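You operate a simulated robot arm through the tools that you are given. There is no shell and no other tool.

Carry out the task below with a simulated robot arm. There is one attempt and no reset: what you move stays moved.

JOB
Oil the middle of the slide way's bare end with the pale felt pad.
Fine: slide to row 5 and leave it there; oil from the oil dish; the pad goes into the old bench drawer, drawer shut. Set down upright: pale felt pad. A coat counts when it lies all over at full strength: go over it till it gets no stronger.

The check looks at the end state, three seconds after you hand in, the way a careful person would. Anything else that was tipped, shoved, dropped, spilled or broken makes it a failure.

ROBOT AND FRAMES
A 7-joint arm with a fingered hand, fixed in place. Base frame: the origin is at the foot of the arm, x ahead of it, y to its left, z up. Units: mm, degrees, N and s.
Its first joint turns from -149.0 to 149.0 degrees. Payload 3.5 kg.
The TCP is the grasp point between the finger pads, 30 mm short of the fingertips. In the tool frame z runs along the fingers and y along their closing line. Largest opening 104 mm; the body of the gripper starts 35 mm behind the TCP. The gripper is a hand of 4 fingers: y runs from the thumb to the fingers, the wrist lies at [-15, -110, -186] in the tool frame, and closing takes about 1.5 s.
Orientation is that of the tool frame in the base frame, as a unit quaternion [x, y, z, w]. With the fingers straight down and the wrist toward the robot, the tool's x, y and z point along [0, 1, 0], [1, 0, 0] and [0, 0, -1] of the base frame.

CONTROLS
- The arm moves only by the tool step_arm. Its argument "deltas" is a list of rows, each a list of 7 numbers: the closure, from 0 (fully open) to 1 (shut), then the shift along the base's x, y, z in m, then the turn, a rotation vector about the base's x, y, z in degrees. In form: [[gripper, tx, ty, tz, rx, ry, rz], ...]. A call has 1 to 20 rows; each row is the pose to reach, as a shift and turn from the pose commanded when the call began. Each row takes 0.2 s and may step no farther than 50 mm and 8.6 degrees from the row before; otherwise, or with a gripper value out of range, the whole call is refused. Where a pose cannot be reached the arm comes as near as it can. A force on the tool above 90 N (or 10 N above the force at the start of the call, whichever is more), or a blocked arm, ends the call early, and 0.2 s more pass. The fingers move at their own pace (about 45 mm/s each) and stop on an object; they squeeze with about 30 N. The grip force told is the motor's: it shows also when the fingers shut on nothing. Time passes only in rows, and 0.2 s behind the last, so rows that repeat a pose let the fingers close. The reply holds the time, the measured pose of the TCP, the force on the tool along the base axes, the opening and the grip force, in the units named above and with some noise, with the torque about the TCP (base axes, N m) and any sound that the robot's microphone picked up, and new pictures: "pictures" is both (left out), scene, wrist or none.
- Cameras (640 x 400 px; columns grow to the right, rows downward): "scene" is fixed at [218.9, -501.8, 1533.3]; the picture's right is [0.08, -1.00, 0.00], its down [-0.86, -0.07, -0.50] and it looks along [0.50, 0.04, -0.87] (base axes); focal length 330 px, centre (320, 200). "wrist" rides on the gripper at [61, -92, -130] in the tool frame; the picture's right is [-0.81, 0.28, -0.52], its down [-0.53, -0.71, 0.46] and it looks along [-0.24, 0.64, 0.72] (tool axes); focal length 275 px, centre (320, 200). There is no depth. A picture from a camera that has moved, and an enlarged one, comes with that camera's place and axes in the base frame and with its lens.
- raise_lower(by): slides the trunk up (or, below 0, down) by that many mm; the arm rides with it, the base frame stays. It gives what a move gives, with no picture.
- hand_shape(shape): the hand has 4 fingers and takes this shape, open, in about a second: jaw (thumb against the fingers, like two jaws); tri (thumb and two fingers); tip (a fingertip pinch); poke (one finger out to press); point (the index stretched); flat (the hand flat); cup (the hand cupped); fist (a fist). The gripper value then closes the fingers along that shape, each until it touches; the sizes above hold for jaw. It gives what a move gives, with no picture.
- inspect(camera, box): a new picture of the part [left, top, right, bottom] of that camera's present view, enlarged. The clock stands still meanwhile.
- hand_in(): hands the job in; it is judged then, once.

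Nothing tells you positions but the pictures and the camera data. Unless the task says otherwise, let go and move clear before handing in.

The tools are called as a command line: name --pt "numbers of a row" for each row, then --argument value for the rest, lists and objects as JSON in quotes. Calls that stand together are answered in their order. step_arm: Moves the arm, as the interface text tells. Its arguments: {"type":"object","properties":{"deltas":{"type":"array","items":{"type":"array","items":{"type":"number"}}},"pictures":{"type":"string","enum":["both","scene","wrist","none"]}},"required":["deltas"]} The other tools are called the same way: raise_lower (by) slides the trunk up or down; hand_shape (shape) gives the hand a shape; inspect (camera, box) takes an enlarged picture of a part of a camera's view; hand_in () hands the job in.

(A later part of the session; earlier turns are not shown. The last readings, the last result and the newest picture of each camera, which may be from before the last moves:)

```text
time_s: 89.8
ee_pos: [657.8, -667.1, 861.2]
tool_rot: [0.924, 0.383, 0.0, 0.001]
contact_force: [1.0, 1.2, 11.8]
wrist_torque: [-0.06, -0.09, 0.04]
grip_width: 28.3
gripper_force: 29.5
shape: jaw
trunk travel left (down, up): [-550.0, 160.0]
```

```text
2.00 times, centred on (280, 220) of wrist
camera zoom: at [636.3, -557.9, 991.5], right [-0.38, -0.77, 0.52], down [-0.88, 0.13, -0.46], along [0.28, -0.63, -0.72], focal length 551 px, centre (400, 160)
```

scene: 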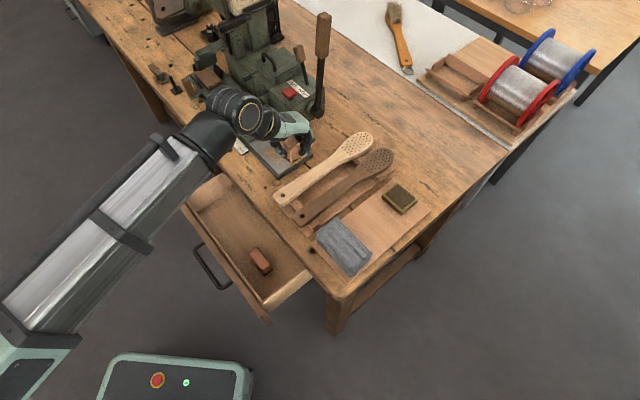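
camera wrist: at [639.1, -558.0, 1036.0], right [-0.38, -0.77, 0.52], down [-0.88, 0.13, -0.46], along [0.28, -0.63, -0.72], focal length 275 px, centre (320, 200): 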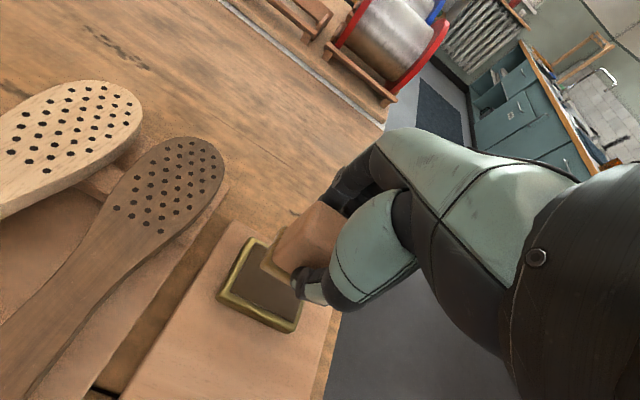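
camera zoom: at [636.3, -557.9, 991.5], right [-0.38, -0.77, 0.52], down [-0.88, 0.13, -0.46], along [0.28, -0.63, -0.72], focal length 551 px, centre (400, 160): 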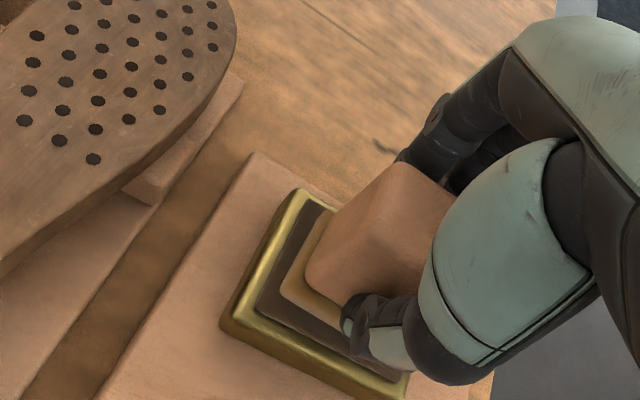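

step_arm --pt "1 0 0 0.01 0 0 0" --pt "1 0 0 0.03 0 0 0" --pt "1 0 0.01 0.06 0 0 0" --pt "1 0.003 0.05 0.06 0 0 0" --pt "1 0.01 0.09 0.06 0 0 0" --pt "1 0.02 0.13 0.06 0 0 0" --pt "1 0.033 0.17 0.06 0 0 0" --pt "1 0.046 0.21 0.06 0 0 0" --pt "1 0.062 0.25 0.06 0 0 0" --pt "1 0.079 0.29 0.06 0 0 0" --pt "1 0.093 0.326 0.05 0 0 0" --pt "1 0.093 0.326 0.02 0 0 0" --pt "1 0.093 0.326 0.0 0 0 0" --pt "1 0.093 0.326 -0.01 0 0 0" --pt "1 0.093 0.326 -0.01 0 0 0" --pictures "none"

```text
time_s: 93.0
ee_pos: [751.8, -341.4, 850.1]
tool_rot: [0.924, 0.382, -0.001, 0.0]
contact_force: [-0.2, -1.0, -0.1]
wrist_torque: [-0.02, 0.0, 0.0]
grip_width: 27.5
gripper_force: 29.8
shape: jaw
trunk travel left (down, up): [-550.0, 160.0]
```

step_arm --pt "1 0 0 -0.003 0 0 0" --pt "1 0 0 -0.005 0 0 0" --pt "1 0 0 -0.0055 0 0 0" --pt "1 0 0 -0.0055 0 0 0" --pictures "none"

```text
time_s: 94.0
ee_pos: [751.7, -340.8, 846.5]
tool_rot: [0.924, 0.383, 0.0, 0.001]
contact_force: [0.5, -2.0, 14.9]
wrist_torque: [-0.15, -0.15, 0.01]
grip_width: 28.0
gripper_force: 30.2
shape: jaw
trunk travel left (down, up): [-550.0, 160.0]
```

step_arm --pt "1 0.0042 0.0042 0.0005 0 0 0" --pt "1 0.0085 0.0085 0.0005 0 0 0" --pt "1 0.0127 0.0127 0.0005 0 0 0" --pt "1 0.017 0.017 0.0005 0 0 0" --pt "1 0.0212 0.0212 0.0005 0 0 0" --pt "1 0.0255 0.0255 0.0005 0 0 0" --pt "1 0.0297 0.0297 0.0005 0 0 0" --pt "1 0.0332 0.0332 0.0005 0 0 0" --pt "1 0.0389 0.0276 0.0005 0 0 0" --pt "1 0.0438 0.0226 0.0005 0 0 0" --pt "1 0.0396 0.0184 0.0005 0 0 0" --pt "1 0.0354 0.0141 0.0005 0 0 0" --pt "1 0.0311 0.0099 0.0005 0 0 0" --pt "1 0.0269 0.0057 0.0005 0 0 0" --pt "1 0.0226 0.0014 0.0005 0 0 0" --pt "1 0.0184 -0.0028 0.0005 0 0 0" --pt "1 0.0141 -0.0071 0.0005 0 0 0" --pt "1 0.0106 -0.0106 0.0005 0 0 0" --pictures "none"

step_arm --pt "1 0.0053 -0.0053 0 0 0 0" --pt "1 0.0106 -0.0106 0 0 0 0" --pt "1 0.0148 -0.0064 0 0 0 0" --pt "1 0.0191 -0.0021 0 0 0 0" --pt "1 0.0233 0.0021 0 0 0 0" --pt "1 0.0276 0.0064 0 0 0 0" --pt "1 0.0318 0.0106 0 0 0 0" --pt "1 0.0361 0.0148 0 0 0 0" --pt "1 0.0403 0.0191 0 0 0 0" --pt "1 0.0438 0.0226 0 0 0 0" --pt "1 0.0495 0.017 0 0 0 0" --pt "1 0.0544 0.012 0 0 0 0" --pt "1 0.0502 0.0078 0 0 0 0" --pt "1 0.046 0.0035 0 0 0 0" --pt "1 0.0417 -0.0007 0 0 0 0" --pt "1 0.0375 -0.0049 0 0 0 0" --pt "1 0.0332 -0.0092 0 0 0 0" --pt "1 0.029 -0.0134 0 0 0 0" --pt "1 0.0247 -0.0177 0 0 0 0" --pt "1 0.0212 -0.0212 0 0 0 0" --pictures "none"

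inspect --camera "wrist" --box '[120, 120, 380, 320]'

```text
time_s: 97.8
ee_pos: [761.2, -351.4, 846.0]
tool_rot: [0.924, 0.382, 0.0, 0.001]
contact_force: [1.4, 3.0, 13.4]
wrist_torque: [0.01, -0.16, 0.04]
grip_width: 28.3
gripper_force: 30.2
shape: jaw
trunk travel left (down, up): [-550.0, 160.0]
```

```text
time_s: 102.0
ee_pos: [781.8, -371.5, 846.6]
tool_rot: [0.924, 0.382, 0.001, 0.001]
contact_force: [2.2, 2.5, 11.1]
wrist_torque: [0.02, -0.12, -0.03]
grip_width: 28.3
gripper_force: 30.0
shape: jaw
trunk travel left (down, up): [-550.0, 160.0]
```

```text
2.00 times, centred on (250, 220) of wrist
camera zoom: at [760.5, -263.3, 975.7], right [-0.38, -0.77, 0.52], down [-0.88, 0.13, -0.46], along [0.28, -0.63, -0.72], focal length 551 px, centre (460, 160)
```

zoom: 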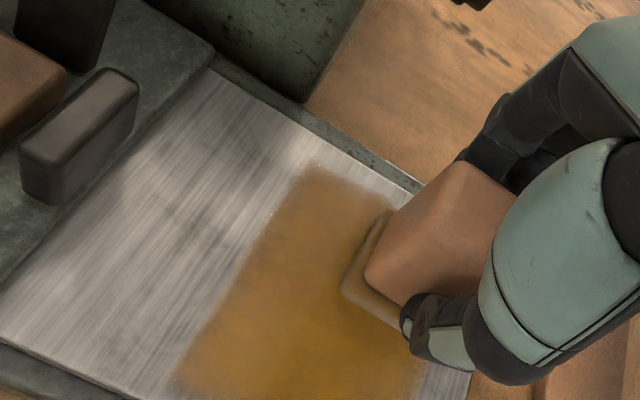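

step_arm --pt "1 0 0 0.01 0 0 0" --pt "1 0 0 0.03 0 0 0" --pt "1 -0.02 -0.005 0.06 0 0 0" --pt "1 -0.05 -0.02 0.08 0 0 0" --pt "1 -0.087 -0.036 0.09 0 0 0" --pt "1 -0.087 -0.036 0.09 0 0 0" --pictures "none"

inspect --camera "wrist" --box '[110, 130, 230, 290]'

inspect --camera "wrist" --box '[120, 160, 220, 230]'

inspect --camera "wrist" --box '[60, 80, 300, 280]'

```text
time_s: 103.4
ee_pos: [694.5, -408.3, 934.9]
tool_rot: [0.924, 0.383, 0.0, 0.0]
contact_force: [1.0, -0.5, -1.0]
wrist_torque: [-0.04, 0.01, 0.01]
grip_width: 27.9
gripper_force: 30.1
shape: jaw
trunk travel left (down, up): [-550.0, 160.0]
```

```text
2.50 times, centred on (170, 210) of wrist
camera zoom: at [674.3, -299.2, 1064.7], right [-0.38, -0.77, 0.52], down [-0.88, 0.13, -0.46], along [0.28, -0.63, -0.72], focal length 688 px, centre (695, 175)
```

zoom: 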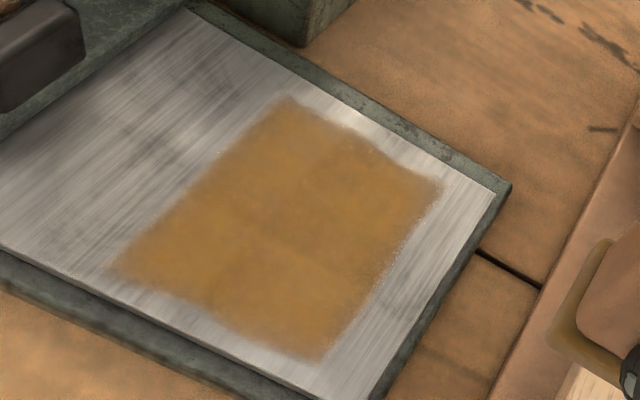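

```text
5.71 times, centred on (170, 195) of wrist
camera zoom: at [674.3, -299.2, 1064.7], right [-0.38, -0.77, 0.52], down [-0.88, 0.13, -0.46], along [0.28, -0.63, -0.72], focal length 1573 px, centre (1177, 229)
```

zoom: 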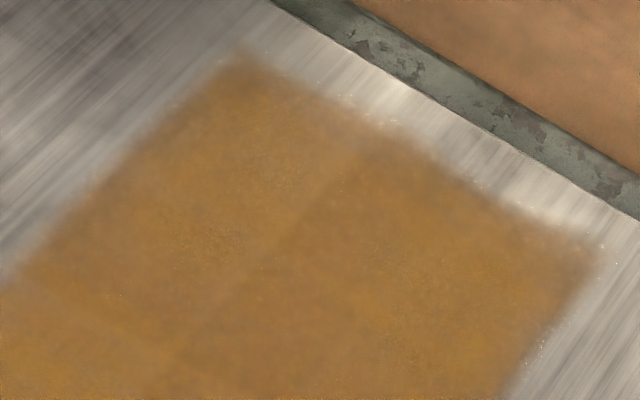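

```text
2.00 times, centred on (180, 180) of wrist
camera zoom: at [674.3, -299.2, 1064.7], right [-0.38, -0.77, 0.52], down [-0.88, 0.13, -0.46], along [0.28, -0.63, -0.72], focal length 551 px, centre (600, 240)
```

zoom: 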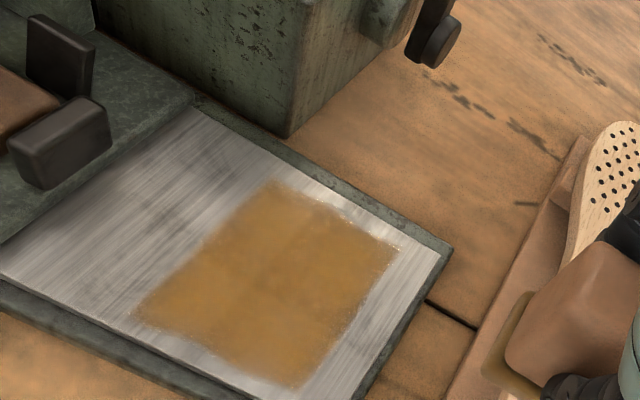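

The colour is the same as before the fresh oil, so the coat is saturated. I'll make one last pass around the rim of the patch so the edges are full as well.

step_arm --pt "1 0.045 0.015 -0.01 0 0 0" --pt "1 0.0934 0.0296 -0.04 0 0 0" --pt "1 0.0934 0.0296 -0.07 0 0 0" --pt "1 0.0934 0.0296 -0.085 0 0 0" --pt "1 0.0934 0.0296 -0.089 0 0 0" --pt "1 0.0934 0.0296 -0.09 0 0 0" --pt "1 0.0934 0.0296 -0.09 0 0 0" --pictures "none"

step_arm --pt "1 0.0042 0.0042 0 0 0 0" --pt "1 0.0085 0.0085 0 0 0 0" --pt "1 0.0127 0.0127 0 0 0 0" --pt "1 0.017 0.017 0 0 0 0" --pt "1 0.0212 0.0212 0 0 0 0" --pt "1 0.0247 0.0247 0 0 0 0" --pt "1 0.0247 0.0375 0 0 0 0" --pt "1 0.029 0.0445 0 0 0 0" --pt "1 0.0233 0.0502 0 0 0 0" --pt "1 0.0177 0.0559 0 0 0 0" --pt "1 0.012 0.0615 0 0 0 0" --pt "1 0.0064 0.0672 0 0 0 0" --pt "1 0.0007 0.0728 0 0 0 0" --pt "1 -0.0035 0.0771 0 0 0 0" --pt "1 -0.0085 0.0721 0 0 0 0" --pt "1 -0.0134 0.0672 0 0 0 0" --pt "1 -0.0184 0.0622 0 0 0 0" --pt "1 -0.0233 0.0573 0 0 0 0" --pt "1 -0.0283 0.0523 0 0 0 0" --pt "1 -0.0332 0.0474 0 0 0 0" --pictures "none"

step_arm --pt "1 -0.0049 -0.0049 0 0 0 0" --pt "1 -0.0085 -0.0085 0 0 0 0" --pt "1 -0.0035 -0.0134 0 0 0 0" --pt "1 0.0014 -0.0184 0 0 0 0" --pt "1 0.0064 -0.0233 0 0 0 0" --pt "1 0.0113 -0.0283 0 0 0 0" --pt "1 0.0163 -0.0332 0 0 0 0" --pt "1 0.0205 -0.0375 0 0 0 0" --pt "1 0.0205 -0.0375 0.01 0 0 0" --pt "1 0.0205 -0.0375 0.03 0 0 0" --pt "1 0.0 -0.04 0.06 0 0 0" --pt "1 -0.03 -0.05 0.08 0 0 0" --pt "1 -0.06 -0.065 0.09 0 0 0" --pt "1 -0.06 -0.065 0.09 0 0 0" --pictures "both"

inspect --camera "wrist" --box '[60, 80, 300, 280]'

```text
refused: row 2 steps farther than a row can; nothing moved
```

```text
time_s: 107.6
ee_pos: [663.3, -362.1, 935.3]
tool_rot: [0.924, 0.382, -0.001, -0.001]
contact_force: [1.5, 0.2, -1.3]
wrist_torque: [-0.01, 0.0, -0.02]
grip_width: 27.9
gripper_force: 30.0
shape: jaw
trunk travel left (down, up): [-550.0, 160.0]
```

```text
time_s: 110.6
ee_pos: [604.4, -427.0, 1026.5]
tool_rot: [0.924, 0.383, 0.0, 0.0]
contact_force: [0.0, 0.2, 0.0]
wrist_torque: [0.0, -0.02, -0.02]
grip_width: 27.9
gripper_force: 29.8
shape: jaw
trunk travel left (down, up): [-550.0, 160.0]
camera wrist: at [582.2, -318.4, 1156.3], right [-0.38, -0.77, 0.52], down [-0.88, 0.13, -0.46], along [0.28, -0.63, -0.72], focal length 275 px, centre (320, 200)
```

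scene: 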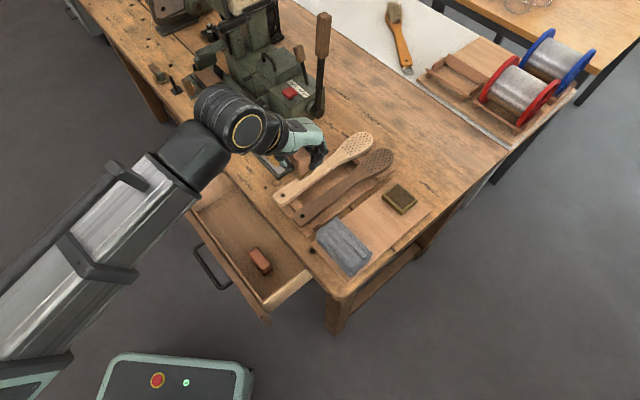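
wrist: 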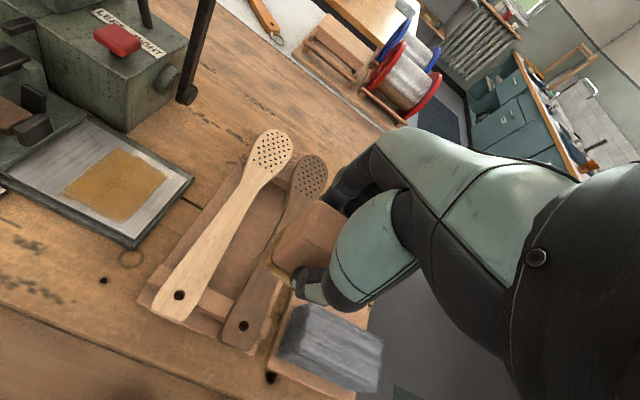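

```text
2.00 times, centred on (180, 180) of wrist
camera zoom: at [582.2, -318.4, 1156.3], right [-0.38, -0.77, 0.52], down [-0.88, 0.13, -0.46], along [0.28, -0.63, -0.72], focal length 551 px, centre (600, 240)
```

zoom: 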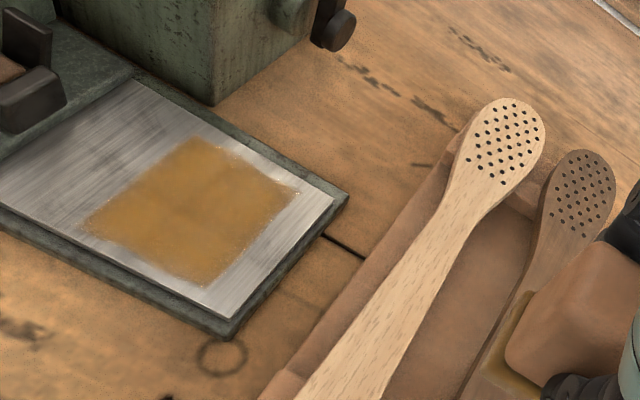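

The approach call was refused because a step was too long, so the strokes after it ran harmlessly in free air; I'll send calls one at a time from here. The coat looks even. I'll redo the approach for the rim pass.

step_arm --pt "1 0.037 0.01 -0.018 0 0 0" --pt "1 0.074 0.02 -0.036 0 0 0" --pt "1 0.111 0.03 -0.054 0 0 0" --pt "1 0.148 0.04 -0.075 0 0 0" --pt "1 0.1847 0.048 -0.1 0 0 0" --pt "1 0.1847 0.048 -0.135 0 0 0" --pt "1 0.1847 0.048 -0.165 0 0 0" --pt "1 0.1847 0.048 -0.175 0 0 0" --pt "1 0.1847 0.048 -0.175 0 0 0" --pictures "none"

```text
time_s: 112.6
ee_pos: [788.0, -377.2, 849.9]
tool_rot: [0.924, 0.382, 0.0, 0.0]
contact_force: [0.3, 0.2, 0.7]
wrist_torque: [-0.02, 0.0, 0.0]
grip_width: 28.1
gripper_force: 30.2
shape: jaw
trunk travel left (down, up): [-550.0, 160.0]
```

step_arm --pt "1 0 0 -0.002 0 0 0" --pt "1 0 0 -0.004 0 0 0" --pt "1 0 0 -0.0045 0 0 0" --pt "1 0 0 -0.0045 0 0 0" --pictures "none"

```text
time_s: 113.6
ee_pos: [787.8, -376.6, 846.4]
tool_rot: [0.924, 0.382, 0.0, 0.001]
contact_force: [0.7, 0.9, 6.3]
wrist_torque: [-0.02, -0.07, 0.03]
grip_width: 28.0
gripper_force: 29.6
shape: jaw
trunk travel left (down, up): [-550.0, 160.0]
```

step_arm --pt "1 0.0042 0.0042 -0.0007 0 0 0" --pt "1 0.0085 0.0085 -0.0007 0 0 0" --pt "1 0.0127 0.0127 -0.0007 0 0 0" --pt "1 0.017 0.017 -0.0007 0 0 0" --pt "1 0.0212 0.0212 -0.0007 0 0 0" --pt "1 0.0247 0.0247 -0.0007 0 0 0" --pt "1 0.0247 0.0375 -0.0007 0 0 0" --pt "1 0.029 0.0445 -0.0007 0 0 0" --pt "1 0.0233 0.0502 -0.0007 0 0 0" --pt "1 0.0177 0.0559 -0.0007 0 0 0" --pt "1 0.012 0.0615 -0.0007 0 0 0" --pt "1 0.0064 0.0672 -0.0007 0 0 0" --pt "1 0.0007 0.0728 -0.0007 0 0 0" --pt "1 -0.0021 0.0757 -0.0007 0 0 0" --pt "1 -0.0071 0.0707 -0.0007 0 0 0" --pt "1 -0.012 0.0658 -0.0007 0 0 0" --pt "1 -0.017 0.0608 -0.0007 0 0 0" --pt "1 -0.0219 0.0559 -0.0007 0 0 0" --pt "1 -0.0269 0.0509 -0.0007 0 0 0" --pt "1 -0.0318 0.046 -0.0007 0 0 0" --pictures "none"

```text
time_s: 117.8
ee_pos: [754.5, -332.2, 845.8]
tool_rot: [0.924, 0.383, 0.001, 0.001]
contact_force: [3.1, 1.8, 12.9]
wrist_torque: [0.02, -0.12, 0.02]
grip_width: 28.2
gripper_force: 30.5
shape: jaw
trunk travel left (down, up): [-550.0, 160.0]
```

step_arm --pt "1 -0.0035 -0.0035 0 0 0 0" --pt "1 -0.0071 -0.0071 0 0 0 0" --pt "1 -0.0014 -0.0127 0 0 0 0" --pt "1 0.0042 -0.0184 0 0 0 0" --pt "1 0.0099 -0.024 0 0 0 0" --pt "1 0.0156 -0.0297 0 0 0 0" --pt "1 0.0212 -0.0354 0 0 0 0" --pt "1 0.0269 -0.041 0 0 0 0" --pt "1 0.0311 -0.0453 0 0 0 0" --pt "1 0.0311 -0.0453 0.01 0 0 0" --pt "1 0.0311 -0.0453 0.03 0 0 0" --pt "1 0.005 -0.055 0.06 0 0 0" --pt "1 -0.03 -0.067 0.08 0 0 0" --pt "1 -0.06 -0.076 0.09 0 0 0" --pt "1 -0.06 -0.076 0.09 0 0 0" --pictures "none"

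inspect --camera "wrist" --box '[110, 130, 230, 290]'

inspect --camera "wrist" --box '[60, 80, 380, 320]'

```text
time_s: 121.0
ee_pos: [696.5, -409.3, 936.9]
tool_rot: [0.924, 0.382, 0.0, -0.001]
contact_force: [0.4, -0.8, -0.6]
wrist_torque: [-0.01, -0.01, -0.03]
grip_width: 27.9
gripper_force: 30.1
shape: jaw
trunk travel left (down, up): [-550.0, 160.0]
```

```text
2.50 times, centred on (170, 210) of wrist
camera zoom: at [674.5, -300.8, 1065.2], right [-0.38, -0.77, 0.52], down [-0.88, 0.13, -0.46], along [0.28, -0.63, -0.72], focal length 688 px, centre (695, 175)
```

zoom: 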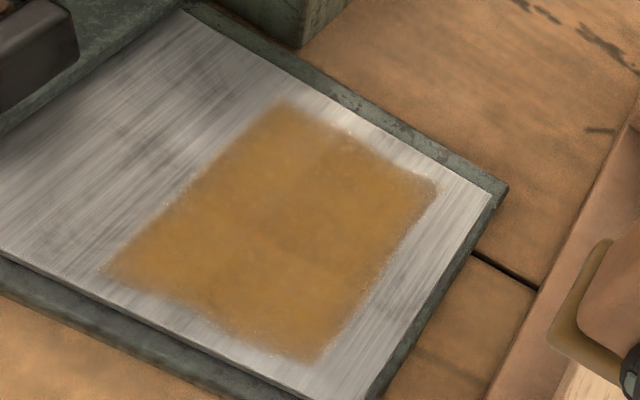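

```text
1.67 times, centred on (220, 200) of wrist
camera zoom: at [674.5, -300.8, 1065.2], right [-0.38, -0.77, 0.52], down [-0.88, 0.13, -0.46], along [0.28, -0.63, -0.72], focal length 459 px, centre (487, 200)
```

zoom: 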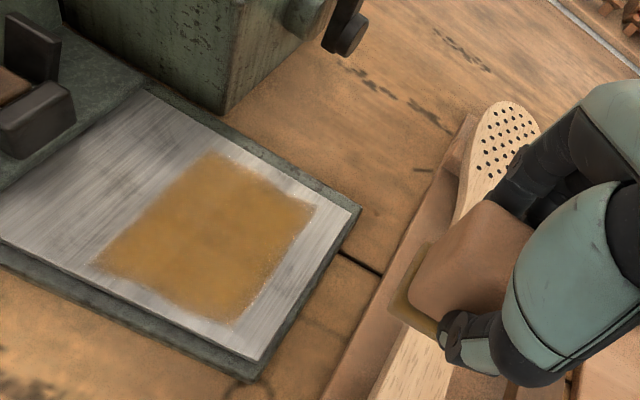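

The patch is uniformly golden and doesn't get any stronger, so the oiling is done. Next I'll bring the pad over the open drawer, turning the hand so that wrist and camera will clear the bench edge and the drawer front.

step_arm --pt "1 -0.009 0.021 0 0 0 -8.3" --pt "1 -0.019 0.043 0 0 0 -16.6" --pt "1 -0.028 0.064 0 0 0 -25" --pt "1 -0.038 0.086 0 0 0 -33.3" --pt "1 -0.047 0.107 0 0 0 -41.6" --pt "1 -0.057 0.129 0 0 0 -50" --pt "1 -0.066 0.15 0 0 0 -58.3" --pt "1 -0.076 0.172 0 0 0 -66.6" --pt "1 -0.085 0.1936 0 0 0 -75" --pt "1 -0.085 0.1936 0 0 0 -75" --pictures "both"

```text
time_s: 123.2
ee_pos: [611.6, -213.7, 934.3]
tool_rot: [0.966, -0.26, 0.001, 0.0]
contact_force: [1.3, -0.1, -1.3]
wrist_torque: [0.02, -0.01, 0.0]
grip_width: 27.7
gripper_force: 29.6
shape: jaw
trunk travel left (down, up): [-550.0, 160.0]
camera wrist: at [709.1, -165.1, 1063.6], right [-0.84, 0.17, 0.52], down [-0.1, 0.88, -0.46], along [-0.53, -0.44, -0.72], focal length 275 px, centre (320, 200)
```

scene: 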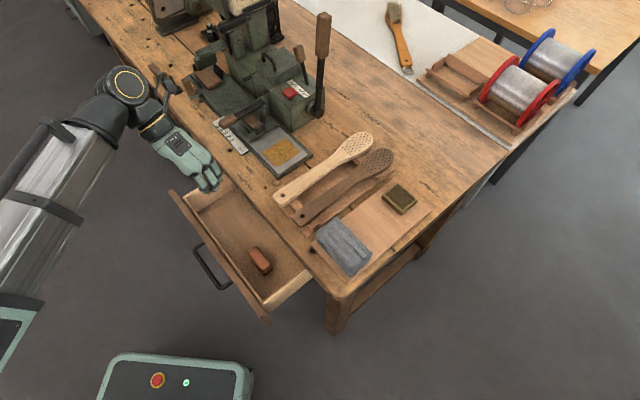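
wrist: 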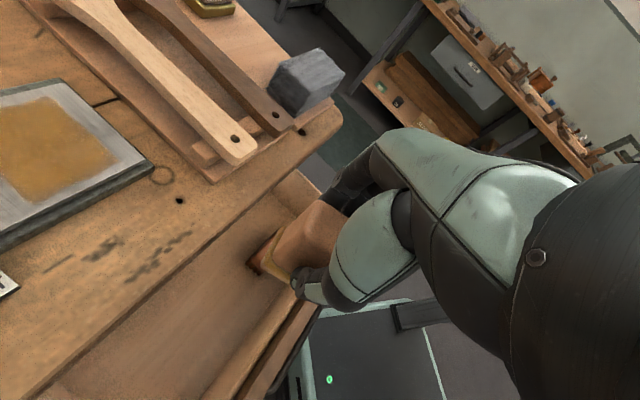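

inspect --camera "wrist" --box '[60, 150, 360, 400]'

inspect --camera "scene" --box '[150, 130, 330, 330]'

```text
1.60 times, centred on (210, 275) of wrist
camera zoom: at [709.1, -165.1, 1063.6], right [-0.84, 0.17, 0.52], down [-0.1, 0.88, -0.46], along [-0.53, -0.44, -0.72], focal length 440 px, centre (496, 80)
```

zoom: 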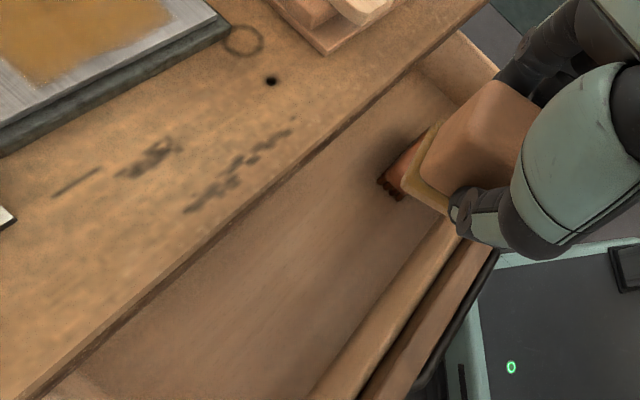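

```text
2.00 times, centred on (240, 230) of scene
camera zoom: at [218.9, -501.8, 1533.3], right [0.08, -1.0, 0.0], down [-0.86, -0.07, -0.5], along [0.5, 0.04, -0.87], focal length 660 px, centre (480, 140)
```

zoom: 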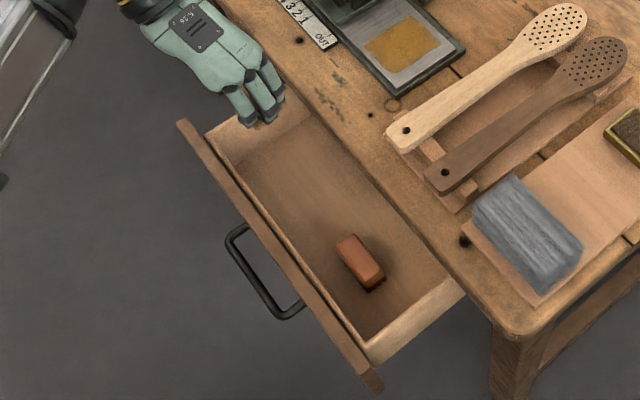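

inspect --camera "scene" --box '[175, 165, 265, 235]'

inspect --camera "scene" --box '[235, 235, 325, 325]'

```text
5.71 times, centred on (220, 200) of scene
camera zoom: at [218.9, -501.8, 1533.3], right [0.08, -1.0, 0.0], down [-0.86, -0.07, -0.5], along [0.5, 0.04, -0.87], focal length 1885 px, centre (891, 200)
```

zoom: 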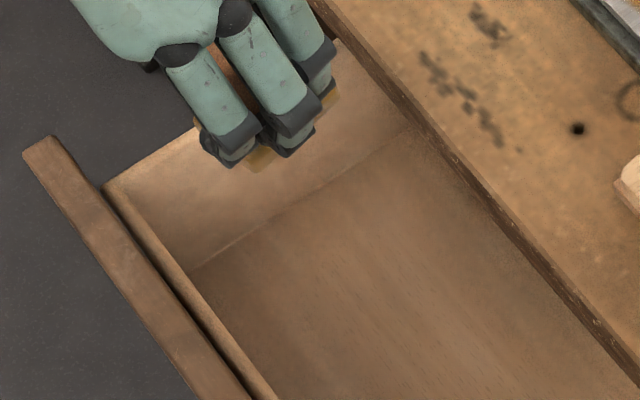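

```text
4.44 times, centred on (280, 280) of scene
camera zoom: at [218.9, -501.8, 1533.3], right [0.08, -1.0, 0.0], down [-0.86, -0.07, -0.5], along [0.5, 0.04, -0.87], focal length 1466 px, centre (498, -156)
```

zoom: 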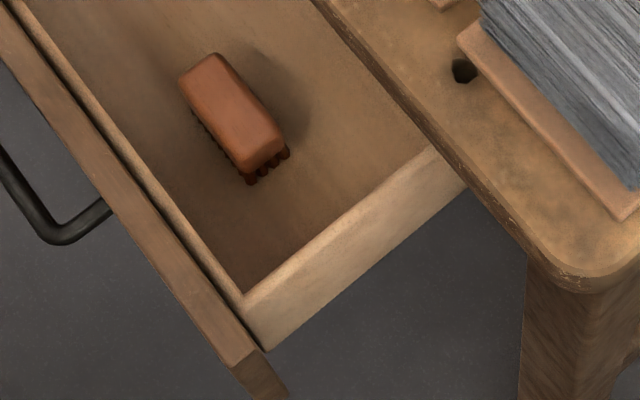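

The drawer's floor looks to be near z≈612, its inner front at n≈522 and the bench edge at n≈646, so there is room here. I'll lower the trunk first, keeping the pad still above the drawer rim.

raise_lower --by -130

step_arm --pt "1 -0.002 0.002 0 0 0 0" --pt "1 -0.002 0.002 -0.01 0 0 0" --pictures "both"

inspect --camera "scene" --box '[150, 130, 290, 250]'

inspect --camera "wrist" --box '[100, 120, 400, 400]'

```text
time_s: 124.7
ee_pos: [609.7, -214.7, 804.1]
tool_rot: [0.966, -0.259, -0.001, 0.0]
contact_force: [0.5, 0.4, 0.4]
wrist_torque: [0.04, -0.02, 0.01]
grip_width: 27.7
gripper_force: 29.6
shape: jaw
trunk travel left (down, up): [-420.0, 290.0]
```

```text
time_s: 125.3
ee_pos: [608.3, -213.2, 793.5]
tool_rot: [0.966, -0.259, 0.0, 0.0]
contact_force: [0.4, 0.0, -0.6]
wrist_torque: [-0.02, 0.01, 0.01]
grip_width: 27.8
gripper_force: 29.8
shape: jaw
trunk travel left (down, up): [-420.0, 290.0]
camera wrist: at [707.4, -163.6, 923.7], right [-0.84, 0.17, 0.52], down [-0.11, 0.88, -0.46], along [-0.53, -0.44, -0.72], focal length 275 px, centre (320, 200)
```

scene: 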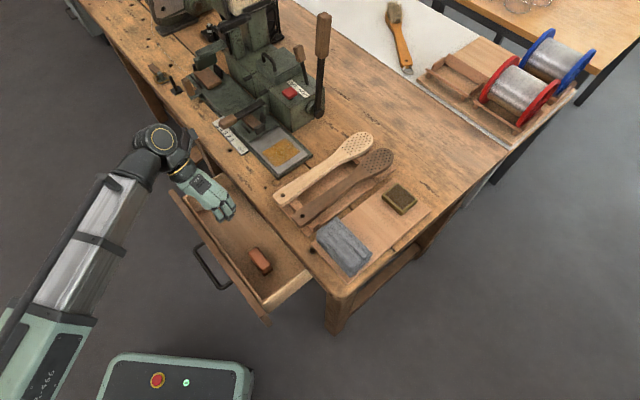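
wrist: 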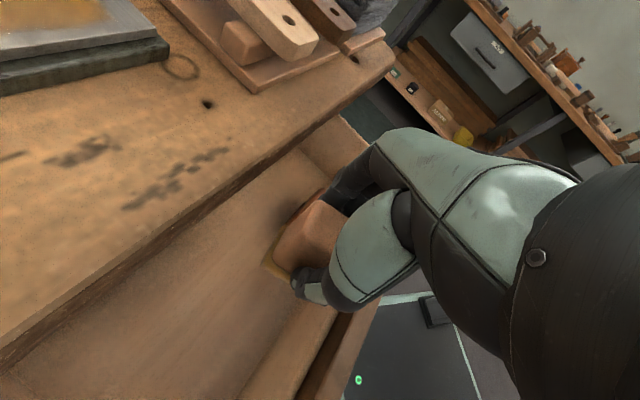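

```text
3.33 times, centred on (220, 190) of scene
camera zoom: at [218.9, -501.8, 1533.3], right [0.08, -1.0, 0.0], down [-0.86, -0.07, -0.5], along [0.5, 0.04, -0.87], focal length 1100 px, centre (653, 233)
```

zoom: 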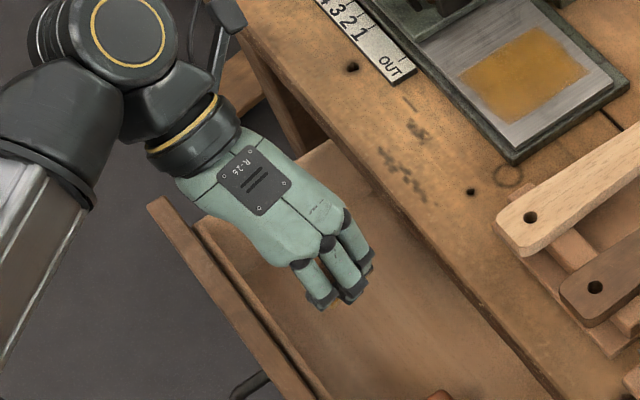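

```text
1.43 times, centred on (250, 260) of wrist
camera zoom: at [707.4, -163.6, 923.7], right [-0.84, 0.17, 0.52], down [-0.11, 0.88, -0.46], along [-0.53, -0.44, -0.72], focal length 393 px, centre (420, 114)
```

zoom: 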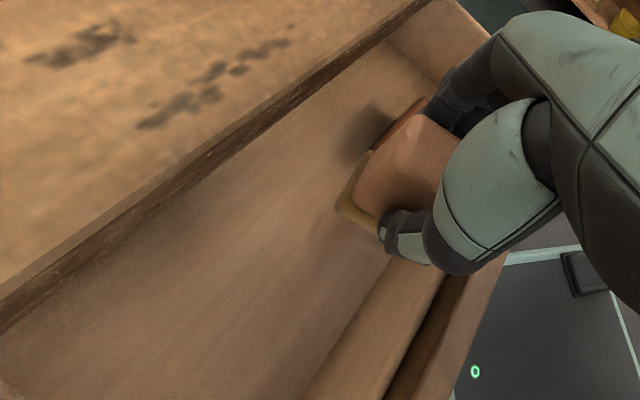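

Clear on all sides. I'll keep lowering into the drawer in stages.

step_arm --pt "1 0 0 -0.02 0 0 0" --pt "1 0 0 -0.04 0 0 0" --pt "1 0 0 -0.06 0 0 0" --pt "1 0 0 -0.08 0 0 0" --pt "1 0 0 -0.095 0 0 0" --pt "1 0 0 -0.095 0 0 0" --pictures "wrist"

inspect --camera "scene" --box '[150, 130, 290, 250]'

inspect --camera "wrist" --box '[160, 160, 380, 360]'

```text
time_s: 126.7
ee_pos: [608.7, -214.2, 699.0]
tool_rot: [0.966, -0.259, 0.0, 0.0]
contact_force: [-0.6, 0.1, 0.1]
wrist_torque: [0.01, 0.04, -0.01]
grip_width: 27.9
gripper_force: 30.0
shape: jaw
trunk travel left (down, up): [-420.0, 290.0]
camera wrist: at [707.8, -164.2, 828.6], right [-0.84, 0.17, 0.52], down [-0.1, 0.88, -0.46], along [-0.53, -0.44, -0.72], focal length 275 px, centre (320, 200)
```

wrist: 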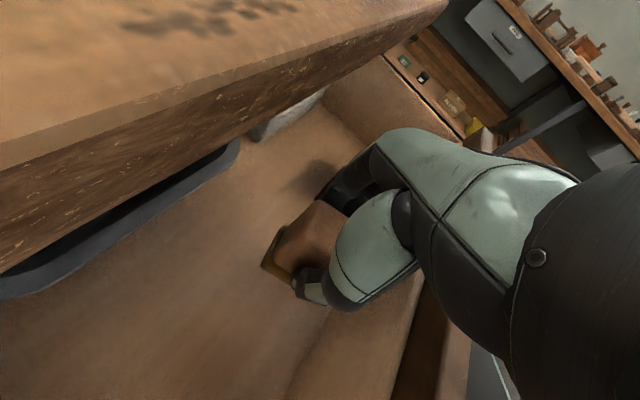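

```text
3.33 times, centred on (220, 190) of scene
camera zoom: at [218.9, -501.8, 1533.3], right [0.08, -1.0, 0.0], down [-0.86, -0.07, -0.5], along [0.5, 0.04, -0.87], focal length 1100 px, centre (653, 233)
```

zoom: 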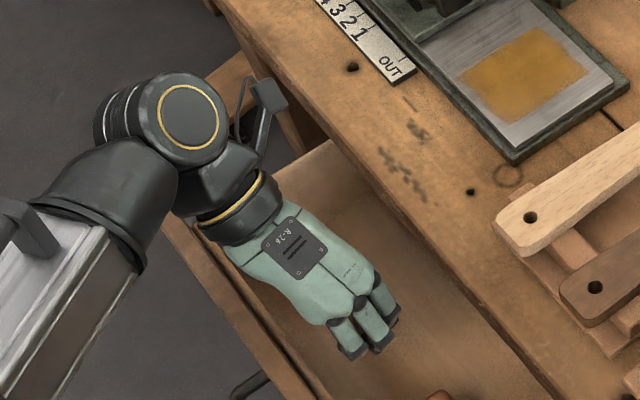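

```text
2.00 times, centred on (270, 260) of wrist
camera zoom: at [707.8, -164.2, 828.6], right [-0.84, 0.17, 0.52], down [-0.1, 0.88, -0.46], along [-0.53, -0.44, -0.72], focal length 551 px, centre (420, 80)
```

zoom: 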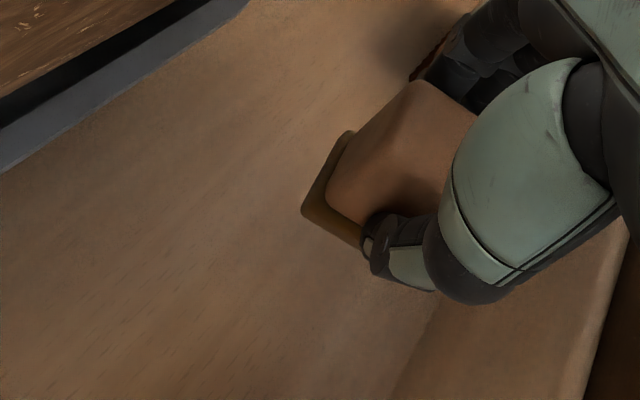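

step_arm --pt "1 0 0 -0.015 0 0 0" --pt "1 0 0 -0.028 0 0 0" --pt "1 0 0 -0.036 0 0 0" --pt "1 0 0 -0.038 0 0 0" --pictures "none"

inspect --camera "wrist" --box '[160, 160, 380, 360]'

```text
time_s: 127.7
ee_pos: [608.7, -211.9, 660.1]
tool_rot: [0.966, -0.258, -0.001, 0.0]
contact_force: [-0.4, 0.2, 0.4]
wrist_torque: [0.01, -0.01, 0.0]
grip_width: 28.0
gripper_force: 29.9
shape: jaw
trunk travel left (down, up): [-420.0, 290.0]
```

```text
2.00 times, centred on (270, 260) of wrist
camera zoom: at [707.1, -163.6, 790.9], right [-0.84, 0.17, 0.52], down [-0.11, 0.88, -0.46], along [-0.53, -0.44, -0.72], focal length 551 px, centre (420, 80)
```

zoom: 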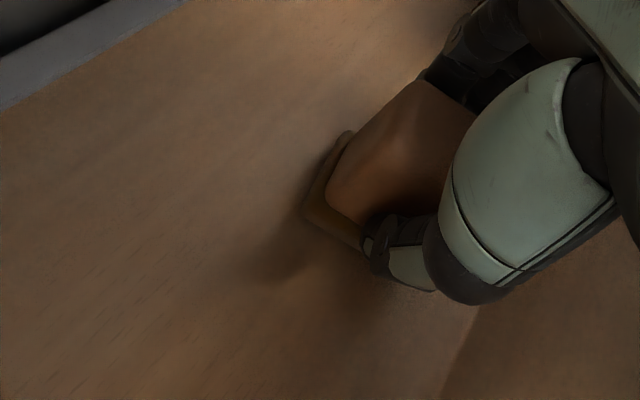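

The pad's shadow is closing in under it, so the floor is only a few mm away. I'll go down in 2–3 mm steps until I feel it.

step_arm --pt "1 0 0 -0.002 0 0 0" --pt "1 0 0 -0.004 0 0 0" --pt "1 0 0 -0.006 0 0 0" --pt "1 0 0 -0.006 0 0 0" --pictures "none"

```text
time_s: 128.7
ee_pos: [608.5, -213.7, 656.8]
tool_rot: [0.966, -0.259, 0.001, 0.001]
contact_force: [2.2, 0.6, 28.2]
wrist_torque: [-0.1, -0.03, 0.02]
grip_width: 28.9
gripper_force: 30.6
shape: jaw
trunk travel left (down, up): [-420.0, 290.0]
```

Contact came firmly at TCP z≈657. I'll ease up 2.5 mm so the pad just rests, then open the hand.

step_arm --pt "1 0 0 0.0015 0 0 0" --pt "1 0 0 0.0025 0 0 0" --pt "1 0 0 0.0025 0 0 0" --pictures "none"

inspect --camera "wrist" --box '[160, 160, 380, 360]'

```text
time_s: 129.5
ee_pos: [608.3, -212.6, 657.3]
tool_rot: [0.966, -0.259, 0.0, -0.001]
contact_force: [1.4, -1.8, 16.0]
wrist_torque: [-0.1, 0.0, 0.04]
grip_width: 28.6
gripper_force: 30.3
shape: jaw
trunk travel left (down, up): [-420.0, 290.0]
```

```text
2.00 times, centred on (270, 260) of wrist
camera zoom: at [706.6, -163.2, 787.6], right [-0.84, 0.17, 0.52], down [-0.1, 0.88, -0.46], along [-0.53, -0.44, -0.72], focal length 551 px, centre (420, 80)
```

zoom: 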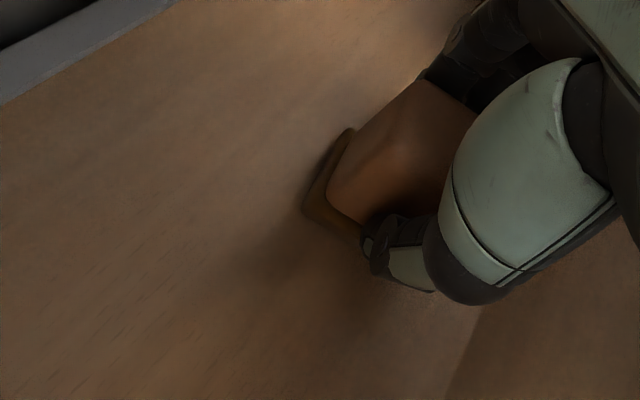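

step_arm --pt "1 0 0 0.001 0 0 0" --pt "1 0 0 0.0015 0 0 0" --pt "1 0 0 0.0015 0 0 0" --pictures "none"

```text
time_s: 130.3
ee_pos: [607.3, -213.4, 659.1]
tool_rot: [0.966, -0.259, 0.0, 0.0]
contact_force: [1.3, -0.1, 1.8]
wrist_torque: [-0.06, 0.0, -0.01]
grip_width: 28.2
gripper_force: 30.0
shape: jaw
trunk travel left (down, up): [-420.0, 290.0]
```

Resting lightly now (1.8 N), so I'll open the hand gently.

step_arm --pt "0.72 0 0 0 0 0 0" --pt "0.68 0 0 0 0 0 0" --pt "0.62 0 0 0 0 0 0" --pt "0.56 0 0 0 0 0 0" --pt "0.5 0 0 0 0 0 0" --pt "0.44 0 0 0 0 0 0" --pt "0.4 0 0 0 0 0 0" --pt "0.4 0 0 0 0 0 0" --pt "0.4 0 0 0 0 0 0" --pictures "wrist"

inspect --camera "wrist" --box '[160, 160, 380, 360]'

```text
time_s: 132.3
ee_pos: [608.6, -213.2, 659.3]
tool_rot: [0.966, -0.259, 0.0, 0.001]
contact_force: [0.8, 0.1, 0.3]
wrist_torque: [0.01, -0.02, -0.01]
grip_width: 62.2
gripper_force: 0.1
shape: jaw
trunk travel left (down, up): [-420.0, 290.0]
camera wrist: at [707.1, -163.6, 788.8], right [-0.84, 0.17, 0.52], down [-0.11, 0.88, -0.46], along [-0.53, -0.44, -0.72], focal length 275 px, centre (320, 200)
```

wrist: 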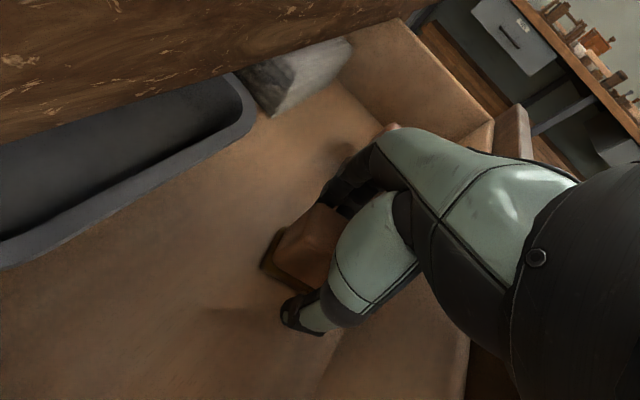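

```text
2.00 times, centred on (270, 260) of wrist
camera zoom: at [707.1, -163.6, 788.8], right [-0.84, 0.17, 0.52], down [-0.11, 0.88, -0.46], along [-0.53, -0.44, -0.72], focal length 551 px, centre (420, 80)
```

zoom: 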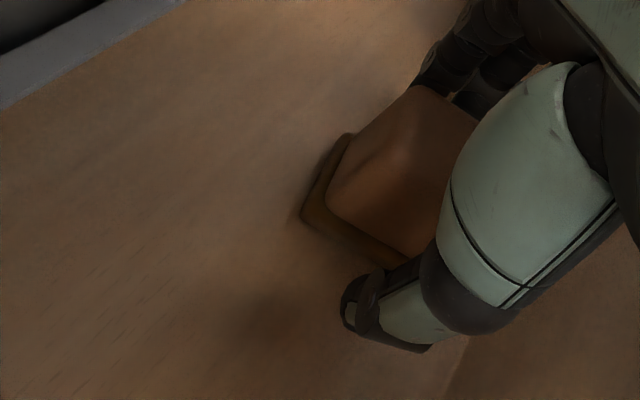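

The pad stands upright on the drawer floor. I'll lift the hand straight out.

step_arm --pt "0.4 0 0 0.01 0 0 0" --pt "0.4 0 0 0.025 0 0 0" --pt "0.4 0 0 0.045 0 0 0" --pt "0.4 0 0 0.07 0 0 0" --pt "0.4 0 0 0.1 0 0 0" --pt "0.4 0 0 0.135 0 0 0" --pt "0.4 0 0 0.17 0 0 0" --pt "0.4 0 0 0.2 0 0 0" --pictures "wrist"

inspect --camera "wrist" --box '[160, 140, 400, 340]'

```text
time_s: 134.1
ee_pos: [606.9, -211.1, 857.5]
tool_rot: [0.966, -0.259, 0.0, 0.0]
contact_force: [0.2, 0.5, 0.5]
wrist_torque: [-0.02, 0.02, 0.0]
grip_width: 62.0
gripper_force: 0.1
shape: jaw
trunk travel left (down, up): [-420.0, 290.0]
camera wrist: at [705.8, -161.9, 987.5], right [-0.84, 0.17, 0.52], down [-0.11, 0.88, -0.45], along [-0.53, -0.44, -0.72], focal length 275 px, centre (320, 200)
```

wrist: 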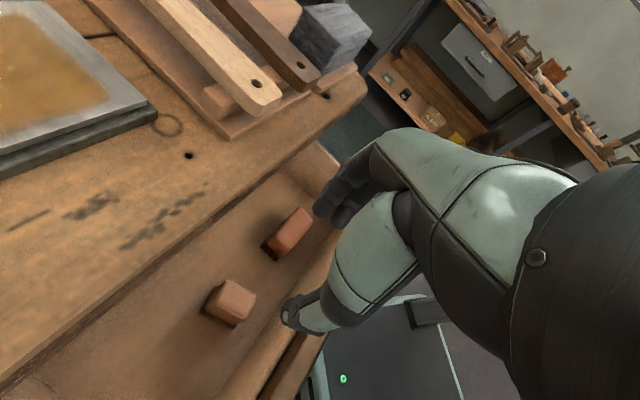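

```text
2.00 times, centred on (280, 240) of wrist
camera zoom: at [705.8, -161.9, 987.5], right [-0.84, 0.17, 0.52], down [-0.11, 0.88, -0.45], along [-0.53, -0.44, -0.72], focal length 551 px, centre (400, 120)
```

zoom: 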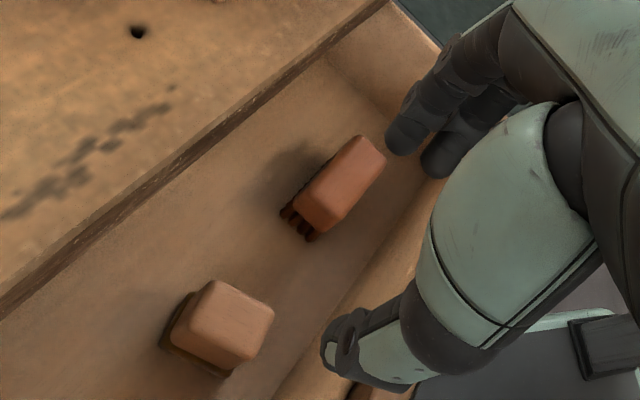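

The pad stands upright beside the brush, well clear. To shut the drawer I'll go back to the pose I used to open it, first moving out in front and turning the hand.

step_arm --pt "0.5 -0.01 0.028 0.01 0 0 7" --pt "0.5 -0.02 0.057 0.02 0 0 14" --pt "0.5 -0.03 0.085 0.02 0 0 21" --pt "0.5 -0.04 0.114 0.02 0 0 28" --pt "0.5 -0.049 0.142 0.0 0 0 35" --pt "0.5 -0.049 0.142 -0.03 0 0 35" --pictures "wrist"

inspect --camera "wrist" --box '[80, 100, 360, 330]'

```text
time_s: 135.5
ee_pos: [559.2, -72.9, 826.9]
tool_rot: [0.999, 0.044, 0.0, -0.001]
contact_force: [-0.5, 1.3, -0.1]
wrist_torque: [0.02, 0.01, -0.01]
grip_width: 52.4
gripper_force: 0.0
shape: jaw
trunk travel left (down, up): [-420.0, 290.0]
camera wrist: at [611.8, 25.6, 957.5], right [-0.78, -0.35, 0.52], down [-0.59, 0.66, -0.46], along [-0.19, -0.66, -0.72], focal length 275 px, centre (320, 200)
```

wrist: 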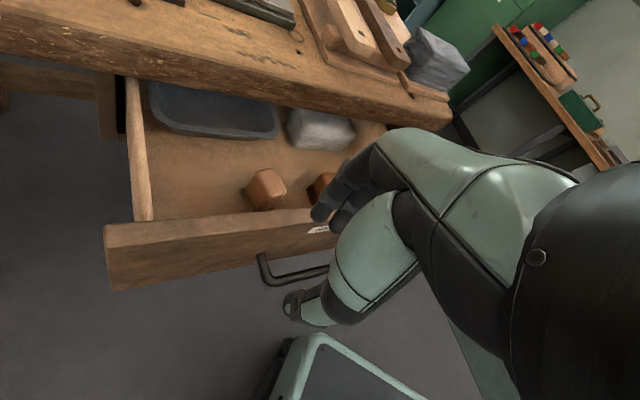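

```text
1.74 times, centred on (220, 215) of wrist
camera zoom: at [611.8, 25.6, 957.5], right [-0.78, -0.35, 0.52], down [-0.59, 0.66, -0.46], along [-0.19, -0.66, -0.72], focal length 479 px, centre (494, 174)
```

zoom: 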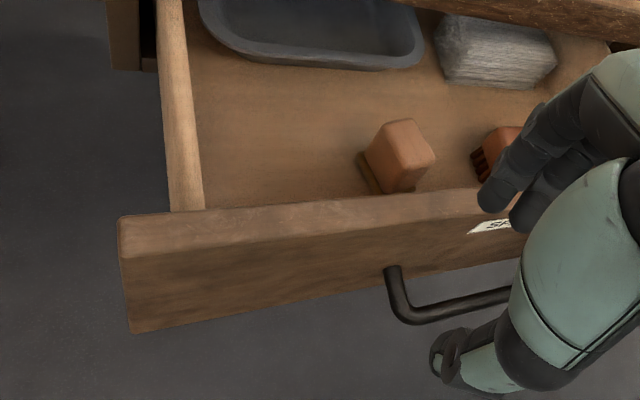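

step_arm --pt "0.5 -0.01 0.0 -0.015 -8.1 -0.7 0" --pt "0.5 -0.02 0.001 -0.035 -16.2 -1.4 0" --pt "0.5 -0.03 0.001 -0.055 -24.3 -2.1 0" --pt "0.5 -0.04 0.002 -0.075 -32.4 -2.8 0" --pt "0.5 -0.05 0.002 -0.095 -40.5 -3.5 0" --pt "0.5 -0.06 0.003 -0.115 -48.6 -4.2 0" --pt "0.5 -0.07 0.003 -0.135 -56.7 -4.9 0" --pt "0.5 -0.079 0.004 -0.151 -64.8 -5.7 0" --pt "0.5 -0.079 0.004 -0.151 -64.8 -5.7 0" --pictures "both"

inspect --camera "scene" --box '[140, 190, 300, 310]'

```text
time_s: 137.5
ee_pos: [480.5, -65.5, 677.9]
tool_rot: [0.842, 0.037, 0.024, 0.537]
contact_force: [-0.6, -1.3, 0.4]
wrist_torque: [-0.03, 0.0, 0.02]
grip_width: 52.6
gripper_force: 0.1
shape: jaw
trunk travel left (down, up): [-420.0, 290.0]
camera wrist: at [527.3, 96.5, 648.8], right [-0.84, 0.28, 0.47], down [-0.52, -0.16, -0.84], along [-0.16, -0.95, 0.28], focal length 275 px, centre (320, 200)
```

scene: 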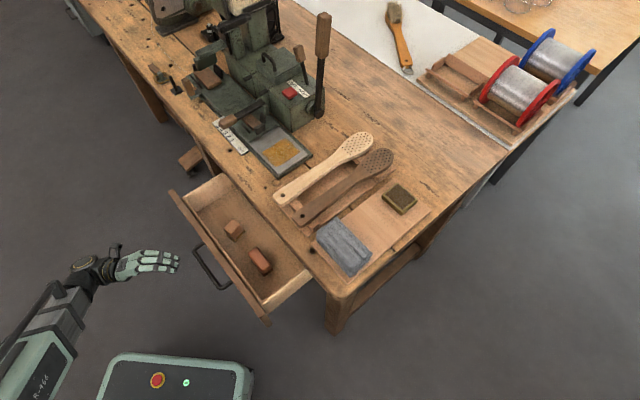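
wrist: 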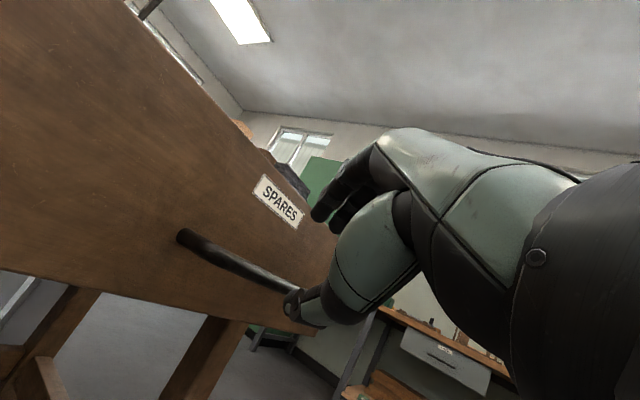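

```text
3.33 times, centred on (220, 250) of scene
camera zoom: at [218.9, -501.8, 1533.3], right [0.08, -1.0, 0.0], down [-0.86, -0.07, -0.5], along [0.5, 0.04, -0.87], focal length 1100 px, centre (653, 33)
```

zoom: 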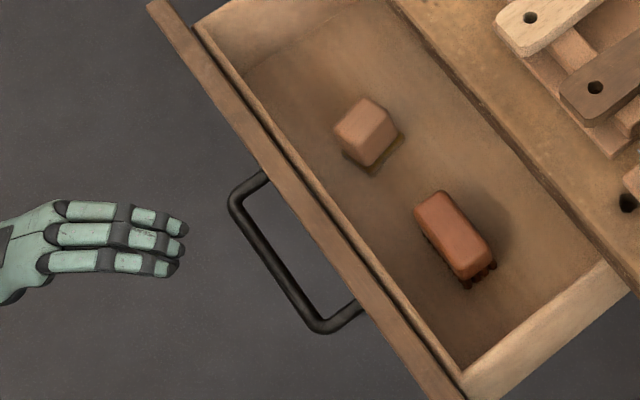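

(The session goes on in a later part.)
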